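You operate a simulated robot arm through the tools that you are given. There is no shell and no other tool.

Carry out the task below with a simulated robot arm. There is one attempt and no reset: what you move stays moved.

JOB
Shim the pinion block until its end play reads 0.0 mm.
Fine: push the white plunger to read the play, slide in only the shims that make it up, tighten the green shim knob and push the plunger again.

The check looks at the end state, three seconds after you hand in, the way a careful person would. Anything else that was tipped, shoved, dropped, spilled or broken makes it a failure.

ROBOT AND FRAMES
A 7-joint arm with a two-finger gripper, fixed in place. Base frame: the origin is at the foot of the arm, x ahead of it, y to its left, z up; the work surface is at about z = 0. Readings come in m, rad, newtons and seconds.
With the tool pointing down near the work surface it reaches from about 0.16 to 0.38 m from the base axis. Its first joint turns from -1.257 to 1.257 rad. Payload 0.6 kg.
Tool frame: the origin (TCP) lies between the finger pads and is the grasp point; the fingertips stand 0.022 m ahead of it; z points along the fingers, y is the line along which they close. The gripper opens to 0.092 m; its body begins 0.065 m behind the TCP.
Orientation is told as [roll, pitch, yaw] about the base's x, y, z axes, in that order, counted from this pose: with the fingers straight down and closing along the base's y, the tool's x points along the base's -x, its y along +y and its z along -z.

CONTROLS
- The arm moves only by the tool apply_moves. Its argument "moves" is a list of rows, each an object of numbers (a shift or turn left out is 0, a gripper value left out holds the last): "hand": the opening, from 0 (shut) to 1 (fully open); "x", "y", "z": the shift along the tool's x, y, z in m; "rx", "ry", "rz": the turn, a rotation vector about the tool's x, y, z in rad. In form: [{"hand": .., "x": .., "y": .., "z": .., "rx": .., "ry": .., "rz": ..}, ...]. A call has 1 to 20 rows; each row is the pose to reach, as a shift and turn from the pose commanded when the call began, along the tool's axes at that moment. Each row takes 0.2 s and may step no farther than 0.05 m and 0.15 rad from the row before; otherwise, or with a gripper value out of range, the whole call is refused. Where a pose cannot be reached the arm comes as near as it can. A force on the tool above 60 N (or 10 N above the force at the start of the call, whichever is more), or a blocked arm, ends the call early, and 0.2 s more pass. The fingers move at their own pace (about 0.0599 m/s each) and stop on an object; they squeeze with about 26 N. The grip force told is the motor's: it shows also when the fingers shut on nothing. Time passes only in rows, and 0.2 s behind the last, so rows that repeat a pose let the fingers close. It gives the time, the measured TCP pose, the force on the tool (base axes), the opening and the grip force at its end, in the units of the frame above (readings bear some noise), with the torque about the TCP (base axes, N m) and any sound that the robot's microphone picked up.
- Cameras (640 x 400 px; columns grow to the right, rows downward): "scene" is fixed at [0.0504, -0.2972, 0.369]; the picture's right is [0.66, -0.75, 0.00], its down [-0.65, -0.57, -0.50] and it looks along [0.37, 0.33, -0.87] (base axes); focal length 214 px, centre (320, 200). "wrist" rides on the gripper at [0.071, 0.019, -0.102] in the tool frame; the picture's right is [-0.26, 0.96, 0.00], its down [-0.75, -0.20, -0.63] and it looks along [-0.60, -0.16, 0.78] (tool axes); focal length 280 px, centre (320, 200). There is no depth. A picture from a camera that has moved, and an enlarged one, comes with that camera's place and axes in the base frame and with its lens.
- capture(camera): a new picture of that camera. It takes no simulated time.
- zoom(camera, box): a new picture of the part [left, top, right, bottom] of that camera's present view, enlarged. It takes no simulated time.
- hand_in(): hands the job in; it is judged then, once.

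Places have to be worked out from the pictures, the camera data and where the tool is seen. Open the gripper and draw the arm clear of the work before you hand the job in, unless the task says otherwise.

The tools are called after ">>>" as name(argument=value, ...) on one line, values as JSON. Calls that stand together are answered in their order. apply_moves: Moves the arm, as the interface text tells. Its arguments: {"type":"object","properties":{"moves":{"type":"array","items":{"type":"object","properties":{"hand":{"type":"number"},"x":{"type":"number"},"y":{"type":"number"},"z":{"type":"number"},"rx":{"type":"number"},"ry":{"type":"number"},"rz":{"type":"number"}}}}},"required":["moves"]} The other tools are called the same way: capture (camera) takes a picture; zoom (camera, box) takes an enlarged picture of a part of a camera's view; hand_in () hands the job in.

At the start:

```text
time_s: 0.0
tcp_pos: [0.2487, -0.0429, 0.2975]
tool_rot: [0.001, -0.001, 0.0]
ft_force: [0.2, 0.5, -0.1]
wrist_torque: [0.0, -0.02, 0.0]
grip_width: 0.0919
grip_force: 0.1
```

scene: 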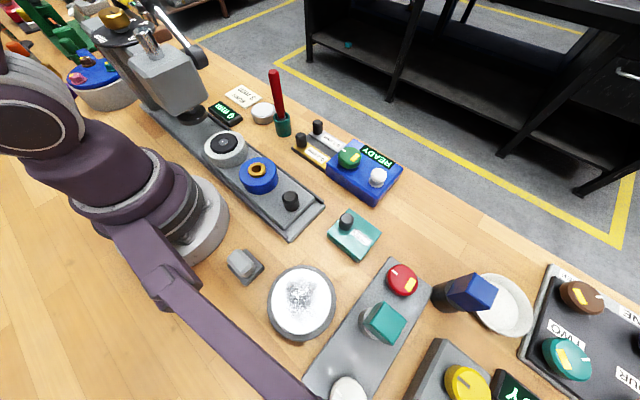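
wrist: 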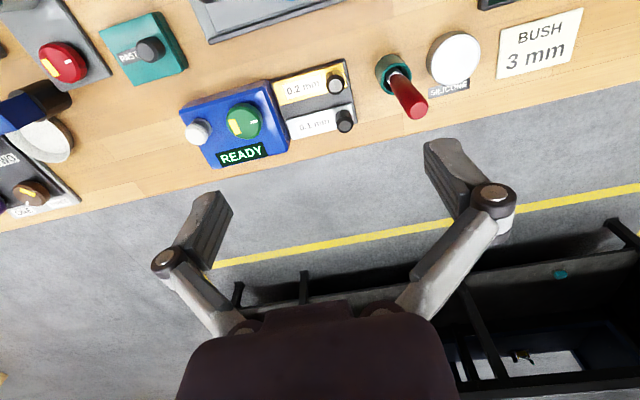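

I see a blue block with a green knob, white plunger, a READY display and two shim slides (0.2 mm, 0.1 mm). I'll zoom in to see the details first.

>>> zoom(camera="scene", box=[260, 100, 420, 220])

>>> zoom(camera="wrist", box=[160, 50, 380, 190])

>>> zoom(camera="scene", box=[200, 60, 420, 220])

```text
3.33 times, centred on (340, 160) of scene
camera zoom: at [0.0504, -0.2972, 0.369], right [0.66, -0.75, 0.0], down [-0.65, -0.57, -0.5], along [0.37, 0.33, -0.87], focal length 715 px, centre (253, 333)
```

zoom: 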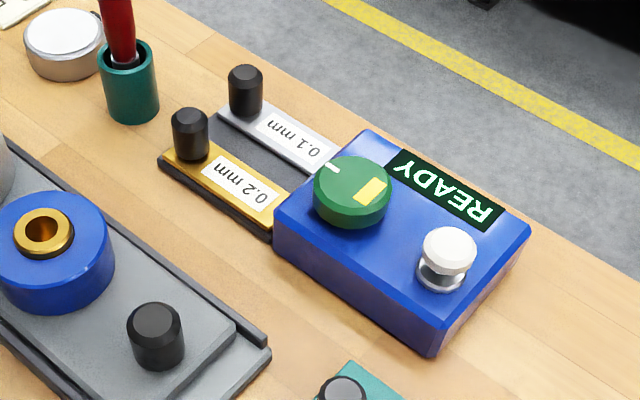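

```text
2.86 times, centred on (270, 120) of wrist
camera zoom: at [0.1769, -0.0236, 0.3988], right [0.26, 0.96, 0.0], down [0.75, -0.2, 0.63], along [0.6, -0.16, -0.78], focal length 801 px, centre (463, 429)
```

zoom: 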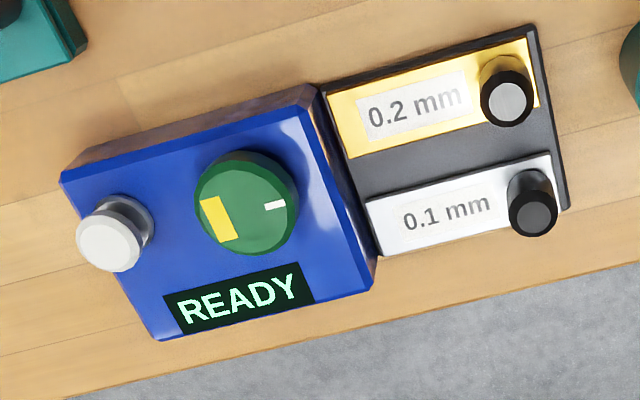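

```text
2.50 times, centred on (310, 140) of scene
camera zoom: at [0.0504, -0.2972, 0.369], right [0.66, -0.75, 0.0], down [-0.65, -0.57, -0.5], along [0.37, 0.33, -0.87], focal length 536 px, centre (345, 350)
```

zoom: 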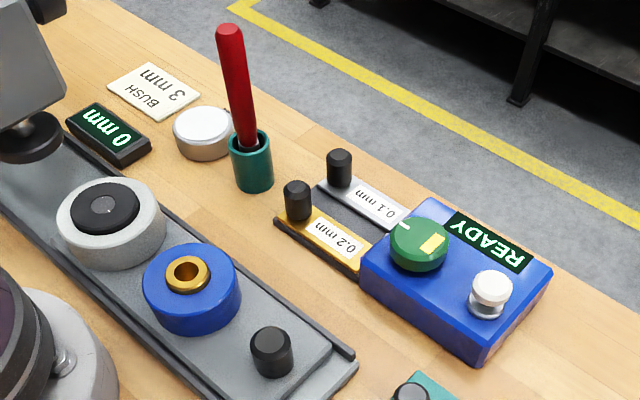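

The play block is axis-aligned: plunger near (0.293, -0.224), top z about 0.055. The green knob is near (0.296, -0.156), and the shim knobs are at about (0.285, -0.032) and (0.340, -0.033). I'll close the gripper and move to a safe height above the plunger, then check alignment.

>>> apply_moves(moves=[{"hand": 0, "x": -0.008, "y": -0.035, "z": 0.015}, {"hand": 0, "x": -0.016, "y": -0.07, "z": 0.035}, {"hand": 0, "x": -0.024, "y": -0.105, "z": 0.065}, {"hand": 0, "x": -0.032, "y": -0.14, "z": 0.095}, {"hand": 0, "x": -0.04, "y": -0.165, "z": 0.125}, {"hand": 0, "x": -0.0443, "y": -0.181, "z": 0.1475}, {"hand": 0, "x": -0.0443, "y": -0.181, "z": 0.1475}])

```text
time_s: 1.6
tcp_pos: [0.2916, -0.2264, 0.1504]
tool_rot: [0.0, 0.001, 0.0]
ft_force: [-0.2, -0.3, 1.2]
wrist_torque: [-0.01, 0.04, -0.01]
grip_width: 0.0002
grip_force: 25.8
```

The arm is at (0.292, -0.226, 0.150) with the fingers shut. I'll look with both cameras to check alignment over the plunger.

>>> capture(camera="scene")

>>> capture(camera="wrist")

```text
taken
```

scene: 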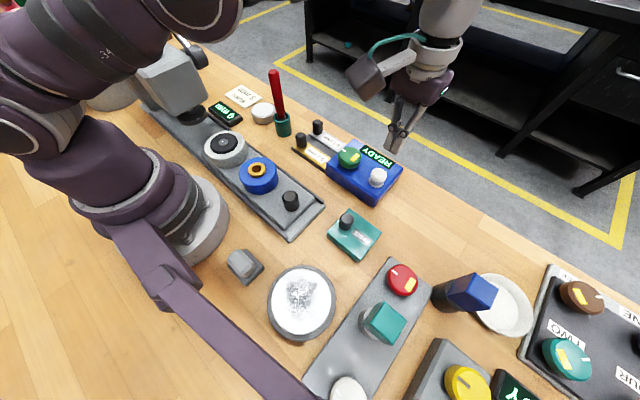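

```text
taken
camera wrist: at [0.2209, -0.2053, 0.2515], right [0.26, 0.96, 0.0], down [0.75, -0.2, 0.63], along [0.6, -0.16, -0.78], focal length 280 px, centre (320, 200)
```

wrist: 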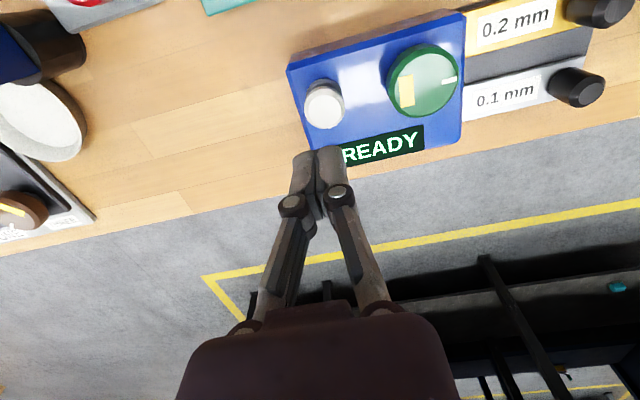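

The fingertips project where expected. I'll zoom in on the plunger to refine its position.

>>> zoom(camera="wrist", box=[280, 40, 480, 165])

>>> zoom(camera="scene", box=[320, 130, 416, 210])

```text
3.20 times, centred on (380, 102) of wrist
camera zoom: at [0.2209, -0.2053, 0.2515], right [0.26, 0.96, 0.0], down [0.75, -0.2, 0.63], along [0.6, -0.16, -0.78], focal length 897 px, centre (128, 512)
```

zoom: 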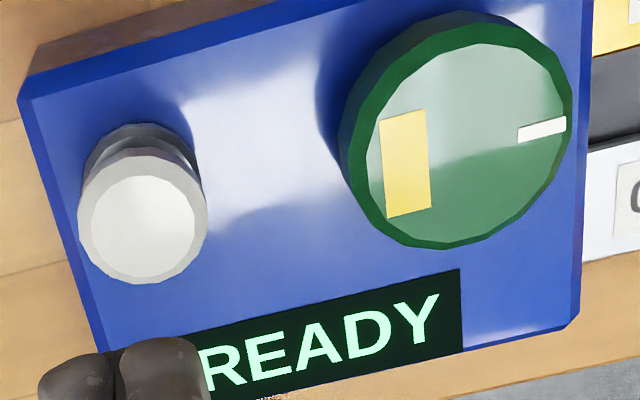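

```text
5.00 times, centred on (368, 170) of scene
camera zoom: at [0.0504, -0.2972, 0.369], right [0.66, -0.75, 0.0], down [-0.65, -0.57, -0.5], along [0.37, 0.33, -0.87], focal length 1072 px, centre (80, 350)
```

zoom: 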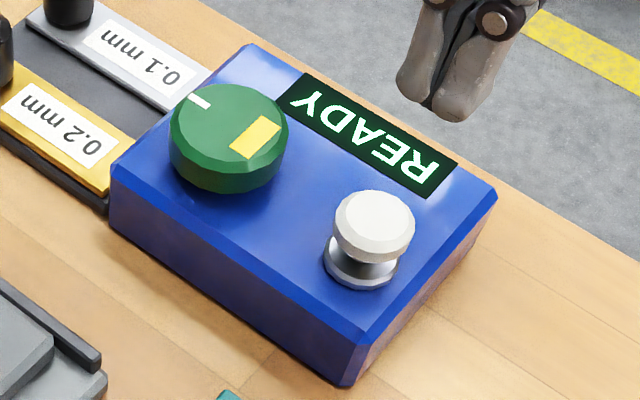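

The two views triangulate the plunger top at (0.2946, -0.2218, 0.055). I'll centre over it and lower the fingertips to just above it.

>>> apply_moves(moves=[{"hand": 0, "x": -0.003, "y": 0.0046, "z": 0.02}, {"hand": 0, "x": -0.003, "y": 0.0046, "z": 0.045}, {"hand": 0, "x": -0.003, "y": 0.0046, "z": 0.065}, {"hand": 0, "x": -0.003, "y": 0.0046, "z": 0.065}])

>>> zoom(camera="scene", box=[320, 130, 416, 210])

>>> capture(camera="wrist")

```text
time_s: 2.6
tcp_pos: [0.293, -0.221, 0.0853]
tool_rot: [-0.003, -0.002, 0.0]
ft_force: [1.6, -0.9, 2.9]
wrist_torque: [-0.03, -0.01, 0.0]
grip_width: 0.0062
grip_force: 27.8
```

```text
5.00 times, centred on (368, 170) of scene
camera zoom: at [0.0504, -0.2972, 0.369], right [0.66, -0.75, 0.0], down [-0.65, -0.57, -0.5], along [0.37, 0.33, -0.87], focal length 1072 px, centre (80, 350)
```

zoom: 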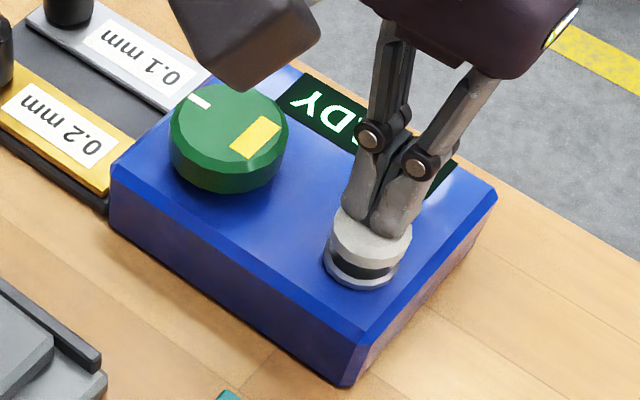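

```text
taken
camera wrist: at [0.2231, -0.2, 0.1867], right [0.26, 0.96, 0.0], down [0.75, -0.2, 0.63], along [0.6, -0.16, -0.78], focal length 280 px, centre (320, 200)
```

wrist: 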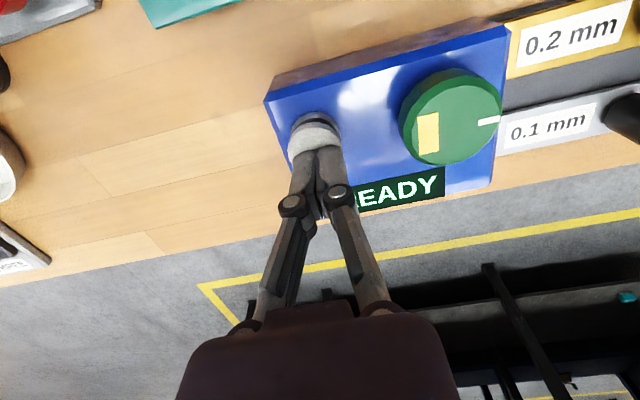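

The fingertips touch the plunger (about 3 N), and it seems to be moving already. I'll press on in small steps.

>>> apply_moves(moves=[{"hand": 0, "z": 0.002}, {"hand": 0, "z": 0.004}, {"hand": 0, "z": 0.006}, {"hand": 0, "z": 0.006}])

>>> zoom(camera="scene", box=[320, 130, 416, 210])

>>> capture(camera="wrist")

```text
time_s: 3.7
tcp_pos: [0.2952, -0.2197, 0.0808]
tool_rot: [-0.003, 0.0, -0.001]
ft_force: [-7.7, 6.5, 24.5]
wrist_torque: [0.15, 0.19, 0.01]
grip_width: 0.0062
grip_force: 27.8
heard: click
stopped in row 4: the force on the tool passed its limit at 61 N (the readings are from after the stop); the commanded pose is now the measured one
```

```text
5.00 times, centred on (368, 170) of scene
camera zoom: at [0.0503, -0.2971, 0.369], right [0.66, -0.75, 0.0], down [-0.65, -0.57, -0.5], along [0.37, 0.33, -0.87], focal length 1072 px, centre (80, 350)
```

zoom: 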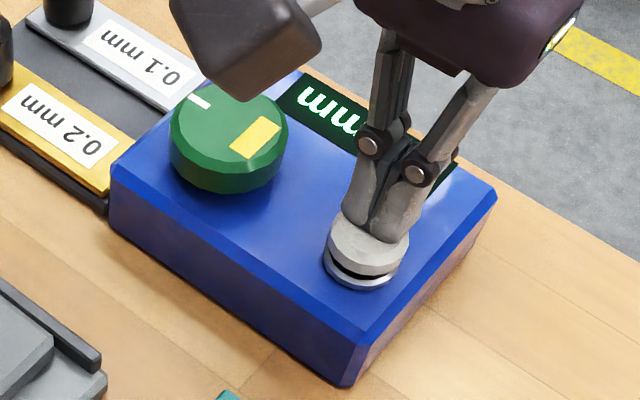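

```text
taken
camera wrist: at [0.2246, -0.2003, 0.1825], right [0.26, 0.97, 0.0], down [0.75, -0.2, 0.63], along [0.6, -0.16, -0.78], focal length 280 px, centre (320, 200)
```

wrist: 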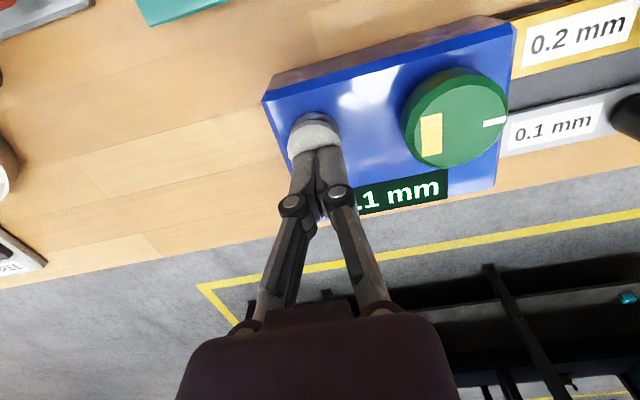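

A click was heard and the display now shows "?.1 mm". I'll back off straight up and read the whole number.

>>> apply_moves(moves=[{"hand": 0, "z": -0.01}, {"hand": 0, "z": -0.04}, {"hand": 0, "z": -0.07}, {"hand": 0, "z": -0.07}])

>>> zoom(camera="scene", box=[320, 130, 416, 210])

>>> capture(camera="wrist")

```text
time_s: 4.7
tcp_pos: [0.2934, -0.2218, 0.1518]
tool_rot: [0.002, 0.0, 0.001]
ft_force: [0.4, 0.0, -0.2]
wrist_torque: [0.02, 0.01, 0.01]
grip_width: 0.0001
grip_force: 28.3
```

```text
5.00 times, centred on (368, 170) of scene
camera zoom: at [0.0504, -0.2972, 0.369], right [0.66, -0.75, 0.0], down [-0.65, -0.57, -0.5], along [0.37, 0.33, -0.87], focal length 1072 px, centre (80, 350)
```

zoom: 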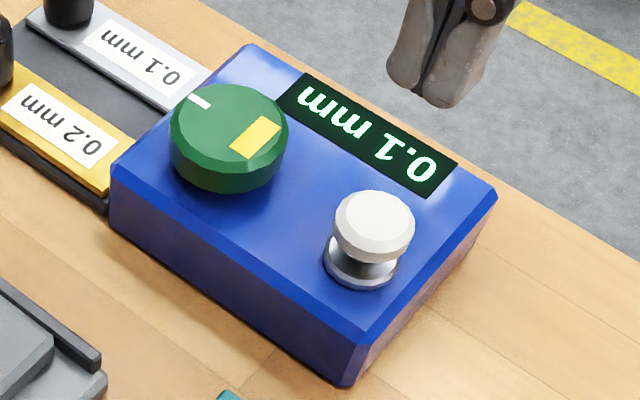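

```text
taken
camera wrist: at [0.2225, -0.2005, 0.2528], right [0.26, 0.96, 0.0], down [0.75, -0.2, 0.62], along [0.6, -0.16, -0.78], focal length 280 px, centre (320, 200)
```

wrist: 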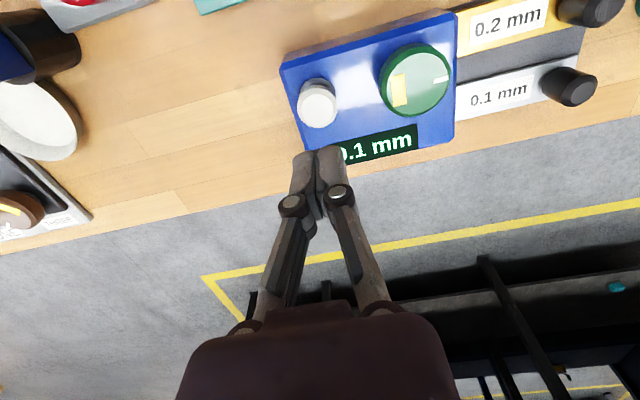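

The play reads 0.1 mm, so only the 0.1 mm shim is needed. I'll raise the arm, turn it +90° in yaw so the camera stays clear of the red stick at about (0.288, 0.033), and hover behind the 0.1 mm shim knob.

>>> apply_moves(moves=[{"hand": 0, "z": -0.03}, {"hand": 0, "z": -0.06}, {"hand": 0, "x": -0.004, "y": 0.018, "z": -0.06, "rz": -0.1428}, {"hand": 0, "x": -0.008, "y": 0.036, "z": -0.06, "rz": -0.2856}, {"hand": 0, "x": -0.012, "y": 0.055, "z": -0.06, "rz": -0.4284}, {"hand": 0, "x": -0.016, "y": 0.075, "z": -0.06, "rz": -0.5712}, {"hand": 0, "x": -0.02, "y": 0.095, "z": -0.06, "rz": -0.714}, {"hand": 0, "x": -0.025, "y": 0.115, "z": -0.06, "rz": -0.8568}, {"hand": 0, "x": -0.03, "y": 0.135, "z": -0.06, "rz": -0.9996}, {"hand": 0, "x": -0.034, "y": 0.155, "z": -0.06, "rz": -1.1424}, {"hand": 0, "x": -0.038, "y": 0.175, "z": -0.06, "rz": -1.2852}, {"hand": 0, "x": -0.042, "y": 0.195, "z": -0.06, "rz": -1.428}, {"hand": 0, "x": -0.0466, "y": 0.2138, "z": -0.06, "rz": -1.5708}, {"hand": 0, "x": -0.0466, "y": 0.2138, "z": -0.06, "rz": -1.5708}])

>>> capture(camera="scene")

>>> capture(camera="wrist")

```text
time_s: 7.7
tcp_pos: [0.3423, -0.0064, 0.2112]
tool_rot: [0.0, 0.001, 1.571]
ft_force: [-0.1, -0.3, 0.3]
wrist_torque: [-0.02, 0.01, -0.01]
grip_width: 0.0
grip_force: 27.9
out of reach, approached as far as the arm can: row 2, 3
```

```text
taken
```

scene: 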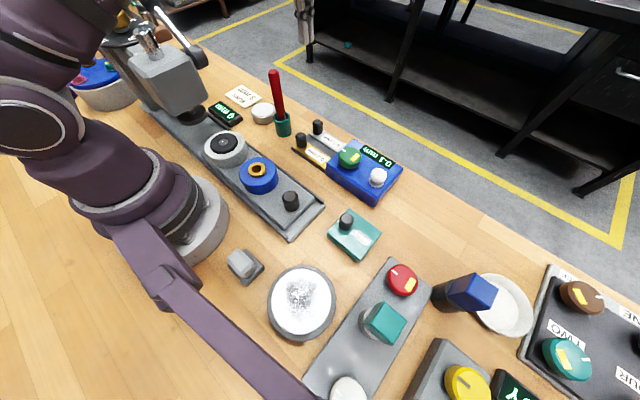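

```text
taken
camera wrist: at [0.3235, -0.0759, 0.312], right [-0.97, 0.26, 0.0], down [0.2, 0.75, 0.62], along [0.16, 0.6, -0.78], focal length 280 px, centre (320, 200)
```

wrist: 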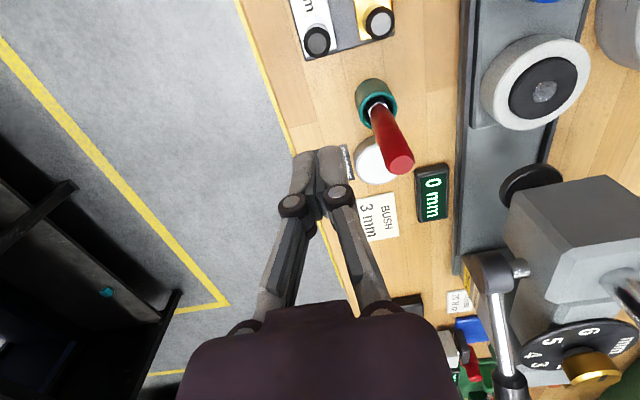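

The wrist view shows both shim knobs at the top edge and the stick off to the side. I'll zoom in to refine the 0.1 mm knob position and its height.

>>> zoom(camera="wrist", box=[270, 0, 430, 100])

>>> zoom(camera="scene", box=[270, 100, 366, 180])

```text
4.00 times, centred on (350, 50) of wrist
camera zoom: at [0.3235, -0.0759, 0.312], right [-0.97, 0.26, 0.0], down [0.2, 0.75, 0.62], along [0.16, 0.6, -0.78], focal length 1122 px, centre (200, 800)
```

zoom: 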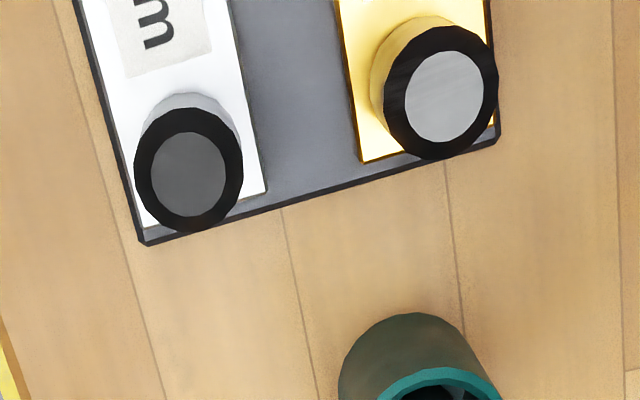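

```text
5.00 times, centred on (318, 140) of scene
camera zoom: at [0.0504, -0.2972, 0.369], right [0.66, -0.75, 0.0], down [-0.65, -0.57, -0.5], along [0.37, 0.33, -0.87], focal length 1072 px, centre (330, 500)
```

zoom: 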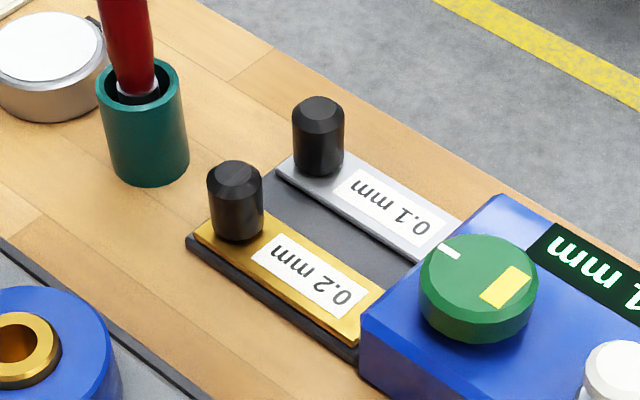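

The 0.1 mm knob is at about (0.337, -0.033), radius about 0.012, top about z 0.039. I'll descend part-way behind it on the +y side and check clearance to the stick.

>>> apply_moves(moves=[{"hand": 0, "x": -0.002, "y": 0.0038, "z": 0.03}, {"hand": 0, "x": -0.002, "y": 0.0038, "z": 0.06}, {"hand": 0, "x": -0.002, "y": 0.0038, "z": 0.09}, {"hand": 0, "x": -0.002, "y": 0.0038, "z": 0.115}, {"hand": 0, "x": -0.002, "y": 0.0038, "z": 0.115}])

>>> capture(camera="scene")

>>> capture(camera="wrist")

>>> zoom(camera="scene", box=[250, 40, 380, 170])

```text
time_s: 8.9
tcp_pos: [0.3396, -0.005, 0.0955]
tool_rot: [0.0, 0.0, 1.57]
ft_force: [0.4, 0.0, 0.3]
wrist_torque: [0.01, 0.01, -0.02]
grip_width: 0.0002
grip_force: 28.4
```

```text
taken
```

scene: 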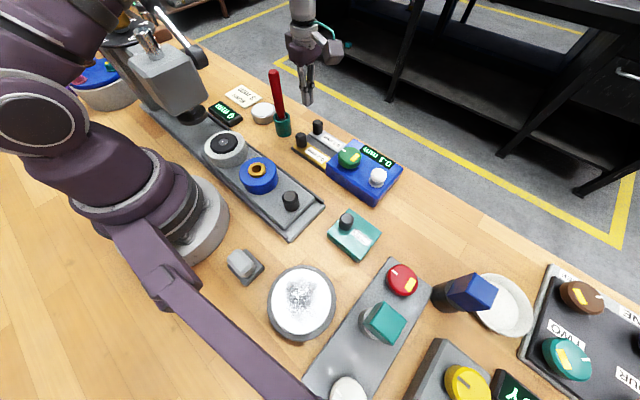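

```text
taken
camera wrist: at [0.3207, -0.0744, 0.1963], right [-0.96, 0.26, 0.0], down [0.21, 0.75, 0.62], along [0.16, 0.6, -0.78], focal length 280 px, centre (320, 200)
```

wrist: 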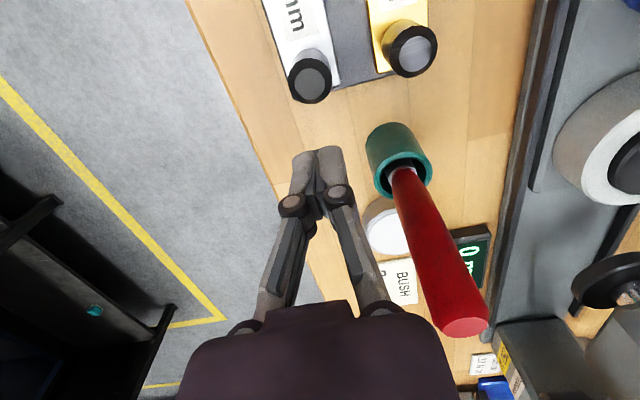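

```text
3.08 times, centred on (315, 105) of scene
camera zoom: at [0.0504, -0.2972, 0.369], right [0.66, -0.75, 0.0], down [-0.65, -0.57, -0.5], along [0.37, 0.33, -0.87], focal length 660 px, centre (335, 492)
```

zoom: 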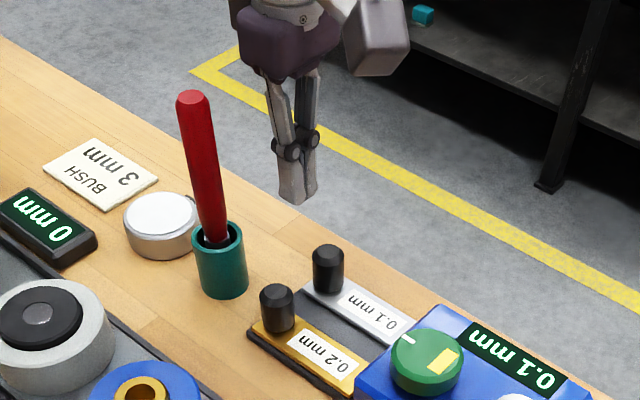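

Clearance is fine: the palm stays more than 6 mm in x from the stick. I'll go down behind the knob to about fingertip z 0.023.

>>> apply_moves(moves=[{"hand": 0, "y": -0.001, "z": 0.02}, {"hand": 0, "y": -0.001, "z": 0.04}, {"hand": 0, "y": -0.001, "z": 0.05}, {"hand": 0, "y": -0.001, "z": 0.05}])

>>> capture(camera="wrist")

>>> zoom(camera="scene", box=[250, 40, 380, 170])

```text
time_s: 9.9
tcp_pos: [0.3387, -0.0045, 0.0467]
tool_rot: [-0.002, 0.0, 1.572]
ft_force: [-0.4, -0.3, -0.4]
wrist_torque: [-0.01, 0.02, 0.01]
grip_width: 0.0
grip_force: 27.9
```

```text
taken
camera wrist: at [0.3208, -0.0733, 0.1471], right [-0.96, 0.26, 0.0], down [0.2, 0.75, 0.62], along [0.16, 0.6, -0.78], focal length 280 px, centre (320, 200)
```

wrist: 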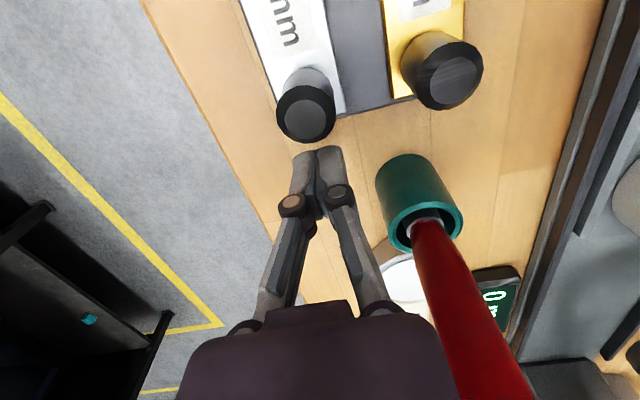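

```text
3.08 times, centred on (315, 105) of scene
camera zoom: at [0.0504, -0.2972, 0.369], right [0.66, -0.75, 0.0], down [-0.65, -0.57, -0.5], along [0.37, 0.33, -0.87], focal length 660 px, centre (335, 492)
```

zoom: 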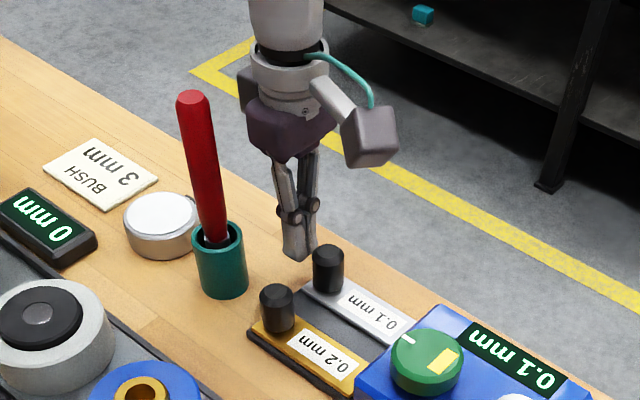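

The fingers are behind the knob with nothing touched. Now I'll push it slowly in -y (tool +x).

>>> apply_moves(moves=[{"hand": 0, "x": 0.006}, {"hand": 0, "x": 0.012}, {"hand": 0, "x": 0.018}, {"hand": 0, "x": 0.024}, {"hand": 0, "x": 0.03}, {"hand": 0, "x": 0.036}, {"hand": 0, "x": 0.04}, {"hand": 0, "x": 0.04}])

>>> capture(camera="wrist")

>>> zoom(camera="scene", box=[260, 70, 420, 210])

```text
time_s: 11.7
tcp_pos: [0.3388, -0.0448, 0.0445]
tool_rot: [0.001, 0.0, 1.57]
ft_force: [-0.1, 1.1, 0.6]
wrist_torque: [0.02, -0.01, 0.04]
grip_width: 0.0
grip_force: 28.1
```

```text
taken
camera wrist: at [0.3203, -0.1146, 0.1461], right [-0.96, 0.26, 0.0], down [0.2, 0.75, 0.62], along [0.16, 0.6, -0.78], focal length 280 px, centre (320, 200)
```

wrist: 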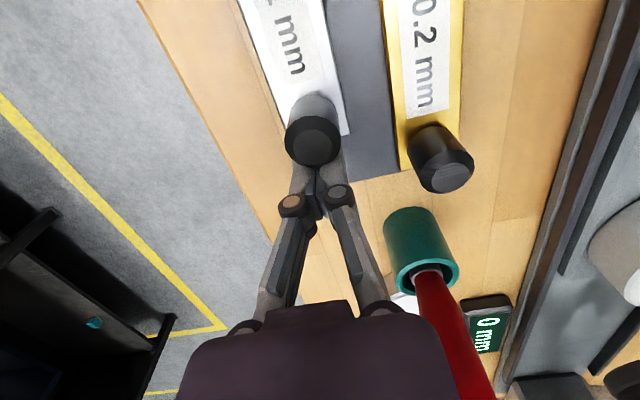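

```text
2.86 times, centred on (340, 140) of scene
camera zoom: at [0.0504, -0.2972, 0.369], right [0.66, -0.75, 0.0], down [-0.65, -0.57, -0.5], along [0.37, 0.33, -0.87], focal length 613 px, centre (263, 371)
```

zoom: 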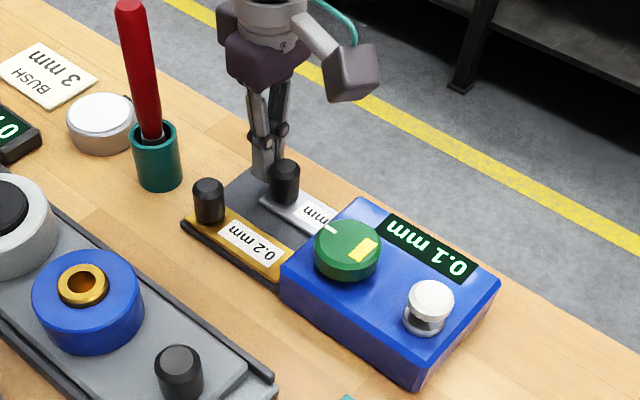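

The 0.1 mm shim is sliding smoothly with about 1 N of resistance. I'll keep pushing, in finer steps.

>>> apply_moves(moves=[{"hand": 0, "x": 0.005}, {"hand": 0, "x": 0.01}, {"hand": 0, "x": 0.014}, {"hand": 0, "x": 0.018}, {"hand": 0, "x": 0.021}, {"hand": 0, "x": 0.024}, {"hand": 0, "x": 0.024}])

>>> capture(camera="wrist")

>>> zoom(camera="scene", box=[260, 70, 420, 210])

```text
time_s: 12.4
tcp_pos: [0.3401, -0.0498, 0.0442]
tool_rot: [0.001, -0.015, 1.59]
ft_force: [-0.5, 4.3, 1.2]
wrist_torque: [-0.02, 0.0, -0.01]
grip_width: 0.0
grip_force: 28.0
stopped in row 3: the force on the tool passed its limit at 69 N (the readings are from after the stop); the commanded pose is now the measured one
```

```text
taken
camera wrist: at [0.3218, -0.1216, 0.1446], right [-0.97, 0.24, 0.01], down [0.19, 0.75, 0.64], along [0.15, 0.62, -0.77], focal length 280 px, centre (320, 200)
```

wrist: 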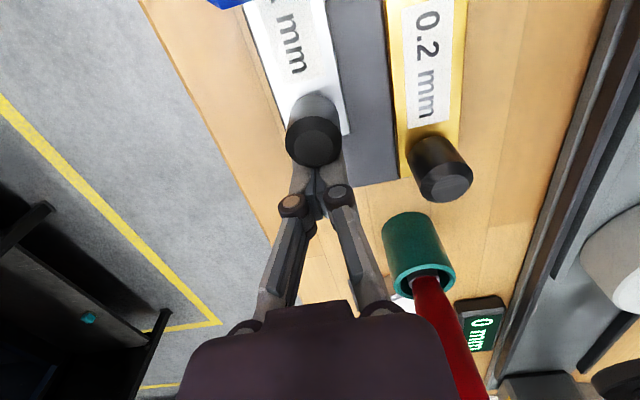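

```text
2.86 times, centred on (340, 140) of scene
camera zoom: at [0.0504, -0.2972, 0.369], right [0.66, -0.75, 0.0], down [-0.65, -0.57, -0.5], along [0.37, 0.33, -0.87], focal length 613 px, centre (263, 371)
```

zoom: 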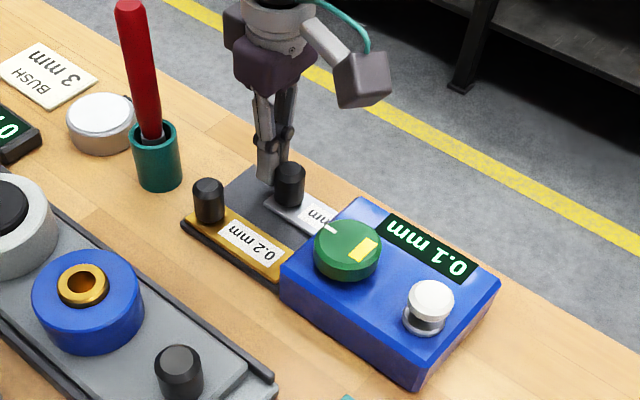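

The shim hit a hard stop after about 38 mm of travel (knob now near y -0.071), so it appears fully in. I'll back off slightly and lift straight up to inspect.

>>> apply_moves(moves=[{"hand": 0, "x": -0.008}, {"hand": 0, "x": -0.01, "z": -0.01}, {"hand": 0, "x": -0.01, "z": -0.04}, {"hand": 0, "x": -0.01, "z": -0.08}, {"hand": 0, "x": -0.01, "z": -0.12}, {"hand": 0, "x": -0.01, "z": -0.12}])

>>> capture(camera="wrist")

>>> zoom(camera="scene", box=[270, 100, 420, 215])

```text
time_s: 13.8
tcp_pos: [0.3407, -0.041, 0.1667]
tool_rot: [0.002, -0.014, 1.587]
ft_force: [0.5, 0.6, 0.2]
wrist_torque: [-0.04, -0.01, -0.03]
grip_width: 0.0
grip_force: 28.0
```

```text
taken
camera wrist: at [0.3221, -0.1127, 0.2666], right [-0.97, 0.25, 0.0], down [0.19, 0.75, 0.64], along [0.15, 0.62, -0.77], focal length 280 px, centre (320, 200)
```

wrist: 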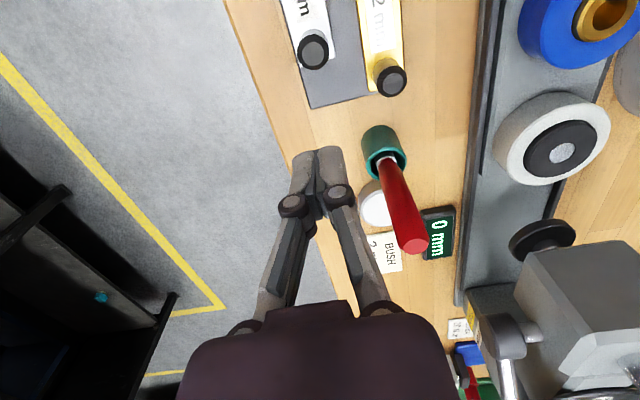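

```text
3.48 times, centred on (345, 158) of scene
camera zoom: at [0.0504, -0.2972, 0.369], right [0.66, -0.75, 0.0], down [-0.65, -0.57, -0.5], along [0.37, 0.33, -0.87], focal length 746 px, centre (233, 348)
```

zoom: 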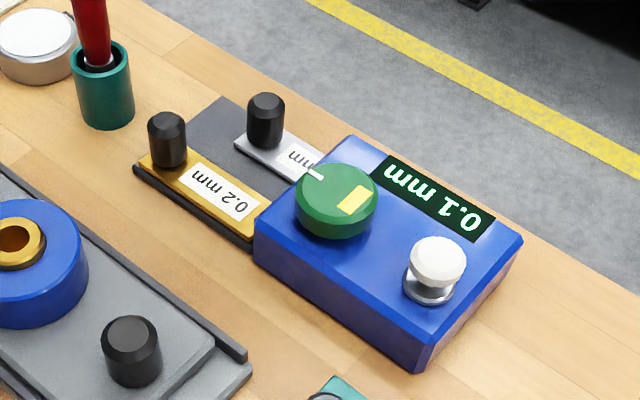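

The 0.1 mm shim stays in. Next is the green knob at about (0.2975, -0.153): I'll move above it with yaw at 90° and the tilt corrected, open the gripper partly, and look for markings and its centre.

>>> apply_moves(moves=[{"hand": 0.3, "x": 0.028, "y": 0.0112, "z": 0.0, "ry": 0.014, "rz": 0.016}, {"hand": 0.6, "x": 0.056, "y": 0.0224, "z": 0.0, "ry": 0.014, "rz": 0.016}, {"hand": 0.75, "x": 0.084, "y": 0.0336, "z": 0.0, "ry": 0.014, "rz": 0.016}, {"hand": 0.75, "x": 0.1113, "y": 0.0448, "z": 0.0, "ry": 0.014, "rz": 0.016}, {"hand": 0.75, "x": 0.1113, "y": 0.0448, "z": 0.0, "ry": 0.014, "rz": 0.016}])

>>> capture(camera="wrist")

>>> capture(camera="scene")

```text
time_s: 15.1
tcp_pos: [0.296, -0.1541, 0.163]
tool_rot: [0.002, 0.0, 1.572]
ft_force: [0.4, -0.1, 0.3]
wrist_torque: [0.02, -0.01, -0.03]
grip_width: 0.069
grip_force: 0.1
```

```text
taken
camera wrist: at [0.2775, -0.2235, 0.2646], right [-0.97, 0.26, 0.0], down [0.2, 0.75, 0.62], along [0.16, 0.6, -0.78], focal length 280 px, centre (320, 200)
```

wrist: 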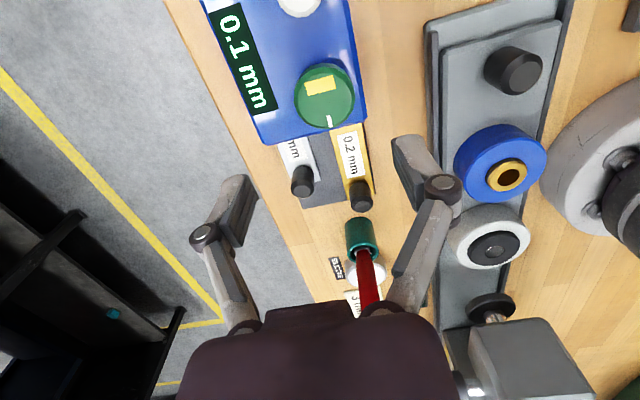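

```text
taken
```

scene: 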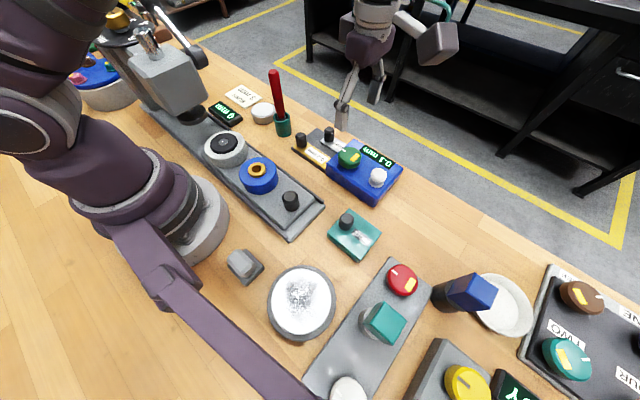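

>>> zoom(camera="wrist", box=[200, 0, 400, 130])

>>> zoom(camera="scene", box=[320, 135, 416, 205])

>>> zoom(camera="scene", box=[320, 240, 640, 400])

```text
3.08 times, centred on (300, 65) of wrist
camera zoom: at [0.2775, -0.2235, 0.2646], right [-0.97, 0.26, 0.0], down [0.2, 0.75, 0.62], along [0.16, 0.6, -0.78], focal length 863 px, centre (382, 615)
```

zoom: 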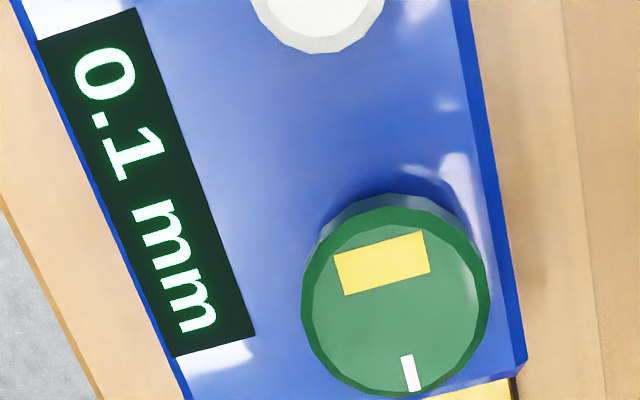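

```text
5.71 times, centred on (368, 170) of scene
camera zoom: at [0.0504, -0.2972, 0.369], right [0.66, -0.75, 0.0], down [-0.65, -0.57, -0.5], along [0.37, 0.33, -0.87], focal length 1226 px, centre (46, 371)
```

zoom: 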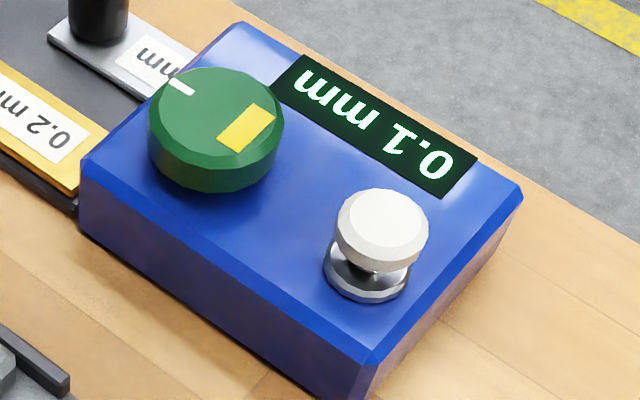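

```text
2.00 times, centred on (480, 320) of scene
camera zoom: at [0.0504, -0.2972, 0.369], right [0.66, -0.75, 0.0], down [-0.65, -0.57, -0.5], along [0.37, 0.33, -0.87], focal length 429 px, centre (0, -40)
```

zoom: 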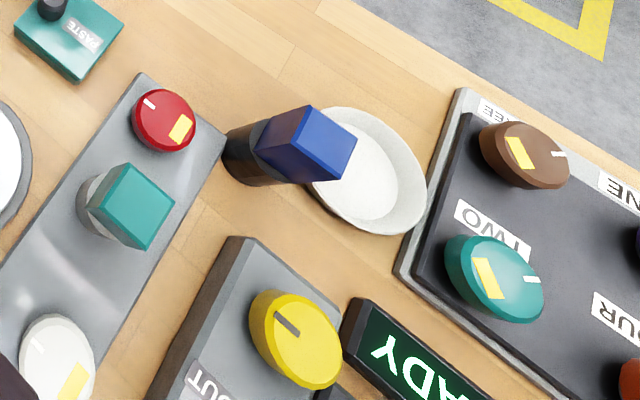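

There are no arrows on it, just a white pointer at +y and a yellow patch. I judge the knob centre at about (0.295, -0.1555), diameter about 46 mm and top z about 0.055. I'll descend partway with the fingers open along x and check.

>>> apply_moves(moves=[{"hand": 0.75, "x": 0.0018, "y": 0.0015, "z": 0.025}, {"hand": 0.75, "x": 0.0018, "y": 0.0015, "z": 0.05}, {"hand": 0.75, "x": 0.0018, "y": 0.0015, "z": 0.072}, {"hand": 0.75, "x": 0.0018, "y": 0.0015, "z": 0.072}])

>>> capture(camera="wrist")

>>> zoom(camera="scene", box=[300, 100, 430, 210])

```text
time_s: 16.1
tcp_pos: [0.2944, -0.1551, 0.0924]
tool_rot: [0.002, 0.0, 1.57]
ft_force: [1.3, 0.6, -0.2]
wrist_torque: [-0.01, 0.01, -0.01]
grip_width: 0.0692
grip_force: 0.1
```

```text
taken
camera wrist: at [0.2762, -0.2249, 0.1922], right [-0.97, 0.26, 0.0], down [0.2, 0.75, 0.62], along [0.16, 0.6, -0.78], focal length 280 px, centre (320, 200)
```

wrist: 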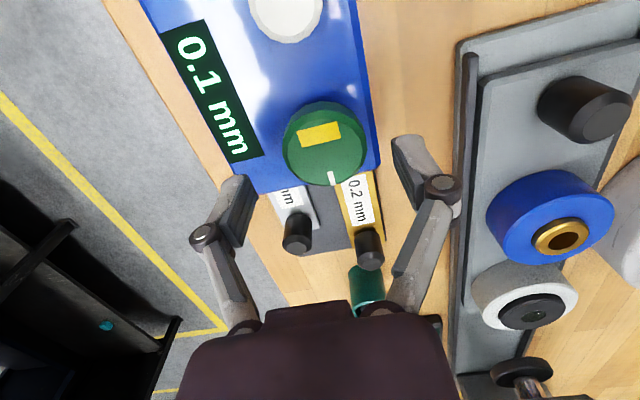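

```text
3.64 times, centred on (365, 155) of scene
camera zoom: at [0.0504, -0.2972, 0.369], right [0.66, -0.75, 0.0], down [-0.65, -0.57, -0.5], along [0.37, 0.33, -0.87], focal length 780 px, centre (156, 364)
```

zoom: 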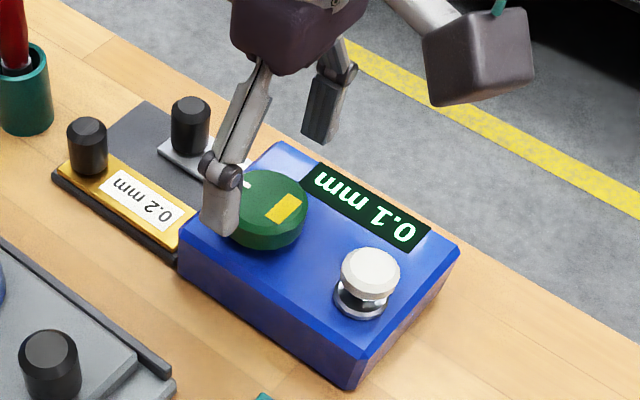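

The knob sits between the open fingers. I'll go down to TCP z about 0.062 and close on the knob.

>>> apply_moves(moves=[{"hand": 0.75, "z": 0.015}, {"hand": 0.75, "z": 0.03}, {"hand": 0.75, "z": 0.03}])

>>> zoom(camera="scene", box=[300, 100, 430, 210])

>>> capture(camera="wrist")

```text
time_s: 16.9
tcp_pos: [0.2937, -0.1546, 0.0611]
tool_rot: [0.001, -0.001, 1.571]
ft_force: [-0.6, -0.1, 0.6]
wrist_torque: [-0.01, -0.01, 0.01]
grip_width: 0.0687
grip_force: 0.0
```

```text
3.64 times, centred on (365, 155) of scene
camera zoom: at [0.0504, -0.2972, 0.369], right [0.66, -0.75, 0.0], down [-0.65, -0.57, -0.5], along [0.37, 0.33, -0.87], focal length 780 px, centre (156, 364)
```

zoom: 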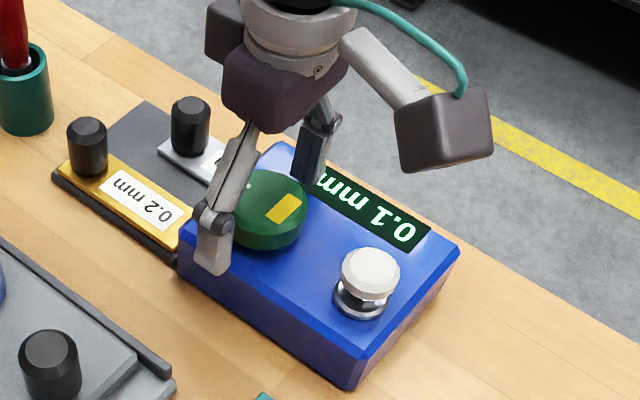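

```text
taken
camera wrist: at [0.2748, -0.2244, 0.1621], right [-0.97, 0.26, 0.0], down [0.21, 0.75, 0.62], along [0.16, 0.6, -0.78], focal length 280 px, centre (320, 200)
```

wrist: 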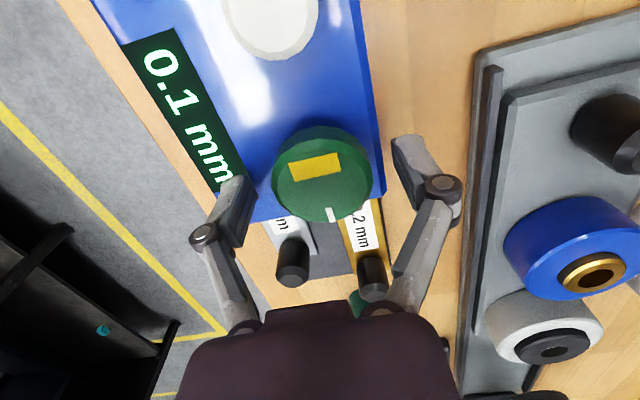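

The fingers straddle the knob evenly. I'll close on it now, holding position.

>>> apply_moves(moves=[{"hand": 0.5}, {"hand": 0.3}, {"hand": 0.3}, {"hand": 0.3}])

>>> capture(camera="wrist")

>>> zoom(camera="scene", box=[300, 100, 430, 210])

```text
time_s: 17.9
tcp_pos: [0.2921, -0.1531, 0.0606]
tool_rot: [0.008, 0.002, 1.57]
ft_force: [-31.9, 4.5, 14.7]
wrist_torque: [0.32, 0.39, -0.09]
grip_width: 0.0432
grip_force: 28.1
```

```text
taken
camera wrist: at [0.274, -0.2246, 0.1621], right [-0.96, 0.26, 0.01], down [0.21, 0.75, 0.62], along [0.16, 0.6, -0.78], focal length 280 px, centre (320, 200)
```

wrist: 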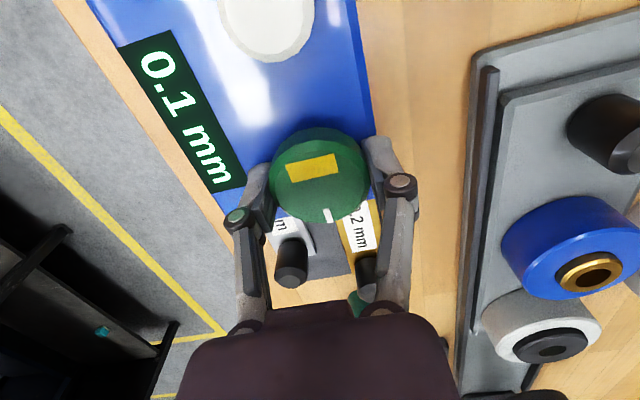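

```text
3.64 times, centred on (365, 155) of scene
camera zoom: at [0.0503, -0.2972, 0.369], right [0.66, -0.75, 0.0], down [-0.65, -0.57, -0.5], along [0.37, 0.33, -0.87], focal length 780 px, centre (156, 364)
```

zoom: 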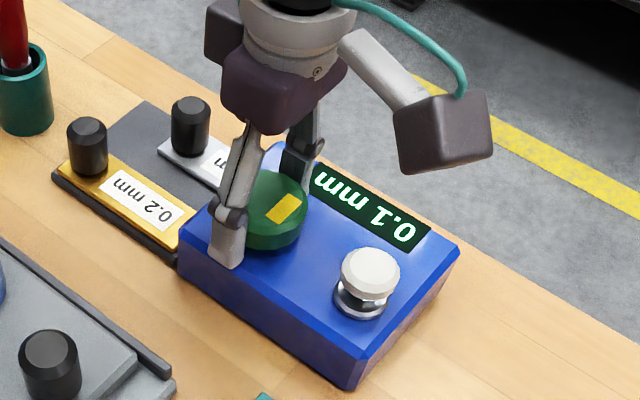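

The grip leaves about 32 N on the tool in -x and 15 N up, so I'm about 2 mm off in x and slightly low. I'll reopen a little, correct by -2 mm in x and +2.5 mm in z, and regrip.

>>> apply_moves(moves=[{"hand": 0.6}, {"hand": 0.6, "y": 0.001, "z": -0.0025}, {"hand": 0.6, "y": 0.002, "z": -0.0025}, {"hand": 0.35, "y": 0.002, "z": -0.0025}, {"hand": 0.3, "y": 0.002, "z": -0.0025}, {"hand": 0.3, "y": 0.002, "z": -0.0025}, {"hand": 0.3, "y": 0.002, "z": -0.0025}])

```text
time_s: 19.4
tcp_pos: [0.2923, -0.155, 0.064]
tool_rot: [0.003, 0.0, 1.571]
ft_force: [-2.0, 1.6, 4.8]
wrist_torque: [0.01, 0.02, -0.02]
grip_width: 0.0437
grip_force: 28.4
```

The forces are now nearly zero, so the grip is centred. I'll turn clockwise as seen from above (rz positive) by 0.5 rad and check the response.

>>> apply_moves(moves=[{"hand": 0.3, "rz": 0.1}, {"hand": 0.3, "rz": 0.2}, {"hand": 0.3, "rz": 0.3}, {"hand": 0.3, "rz": 0.4}, {"hand": 0.3, "rz": 0.5}, {"hand": 0.3, "rz": 0.5}])

>>> capture(camera="wrist")

>>> zoom(camera="scene", box=[300, 100, 430, 210])

```text
time_s: 20.9
tcp_pos: [0.2917, -0.1544, 0.0643]
tool_rot: [0.002, -0.001, 1.07]
ft_force: [7.9, -1.3, -21.4]
wrist_torque: [0.11, -0.22, -0.05]
grip_width: 0.0434
grip_force: 27.8
```

```text
taken
camera wrist: at [0.2419, -0.2077, 0.1648], right [-0.72, 0.69, 0.0], down [0.54, 0.56, 0.62], along [0.43, 0.45, -0.78], focal length 280 px, centre (320, 200)
```

wrist: 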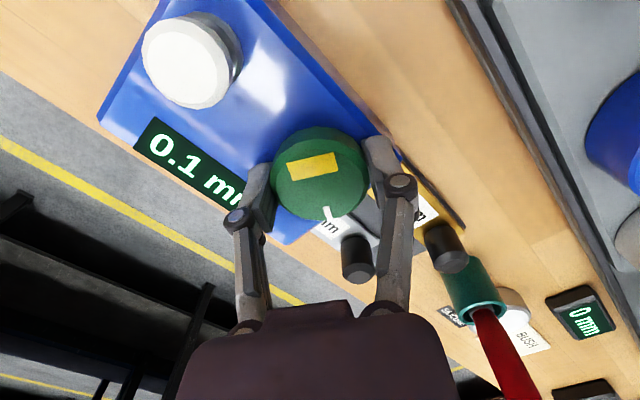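

```text
3.64 times, centred on (365, 155) of scene
camera zoom: at [0.0504, -0.2972, 0.369], right [0.66, -0.75, 0.0], down [-0.65, -0.57, -0.5], along [0.37, 0.33, -0.87], focal length 780 px, centre (156, 364)
```

zoom: 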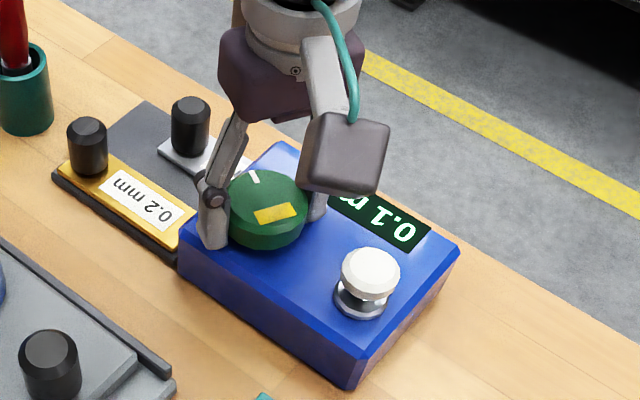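

The knob turns with the gripper at low torque. I'll carry on clockwise in steps, easing down 1 mm because the knob is pulling down on the tool by about 20 N.

>>> apply_moves(moves=[{"hand": 0.3, "z": 0.001, "rz": 0.1}, {"hand": 0.3, "z": 0.001, "rz": 0.2}, {"hand": 0.3, "z": 0.001, "rz": 0.3}, {"hand": 0.3, "z": 0.001, "rz": 0.4}, {"hand": 0.3, "z": 0.001, "rz": 0.5}, {"hand": 0.3, "z": 0.001, "rz": 0.5}])

>>> capture(camera="wrist")

>>> zoom(camera="scene", box=[300, 100, 430, 210])

```text
time_s: 22.2
tcp_pos: [0.2921, -0.1567, 0.0625]
tool_rot: [-0.001, 0.001, 0.568]
ft_force: [0.0, -4.0, 14.5]
wrist_torque: [-0.14, 0.16, -0.03]
grip_width: 0.0435
grip_force: 28.2
```

```text
taken
camera wrist: at [0.2228, -0.1766, 0.1642], right [-0.3, 0.95, 0.0], down [0.75, 0.23, 0.62], along [0.6, 0.19, -0.78], focal length 280 px, centre (320, 200)
```

wrist: 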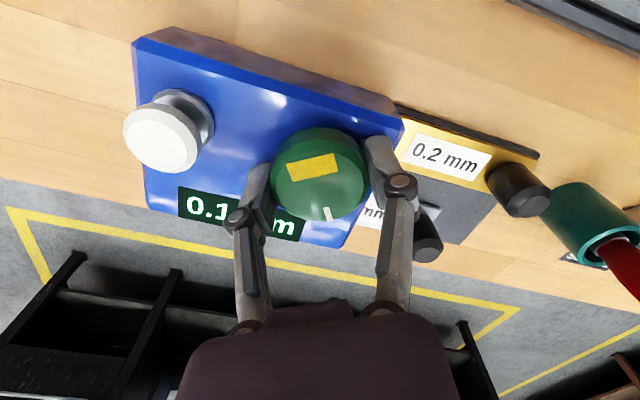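

```text
3.64 times, centred on (365, 155) of scene
camera zoom: at [0.0504, -0.2972, 0.369], right [0.66, -0.75, 0.0], down [-0.65, -0.57, -0.5], along [0.37, 0.33, -0.87], focal length 780 px, centre (156, 364)
```

zoom: 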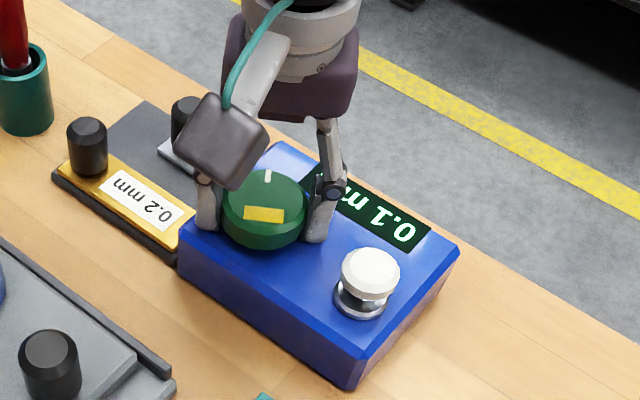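

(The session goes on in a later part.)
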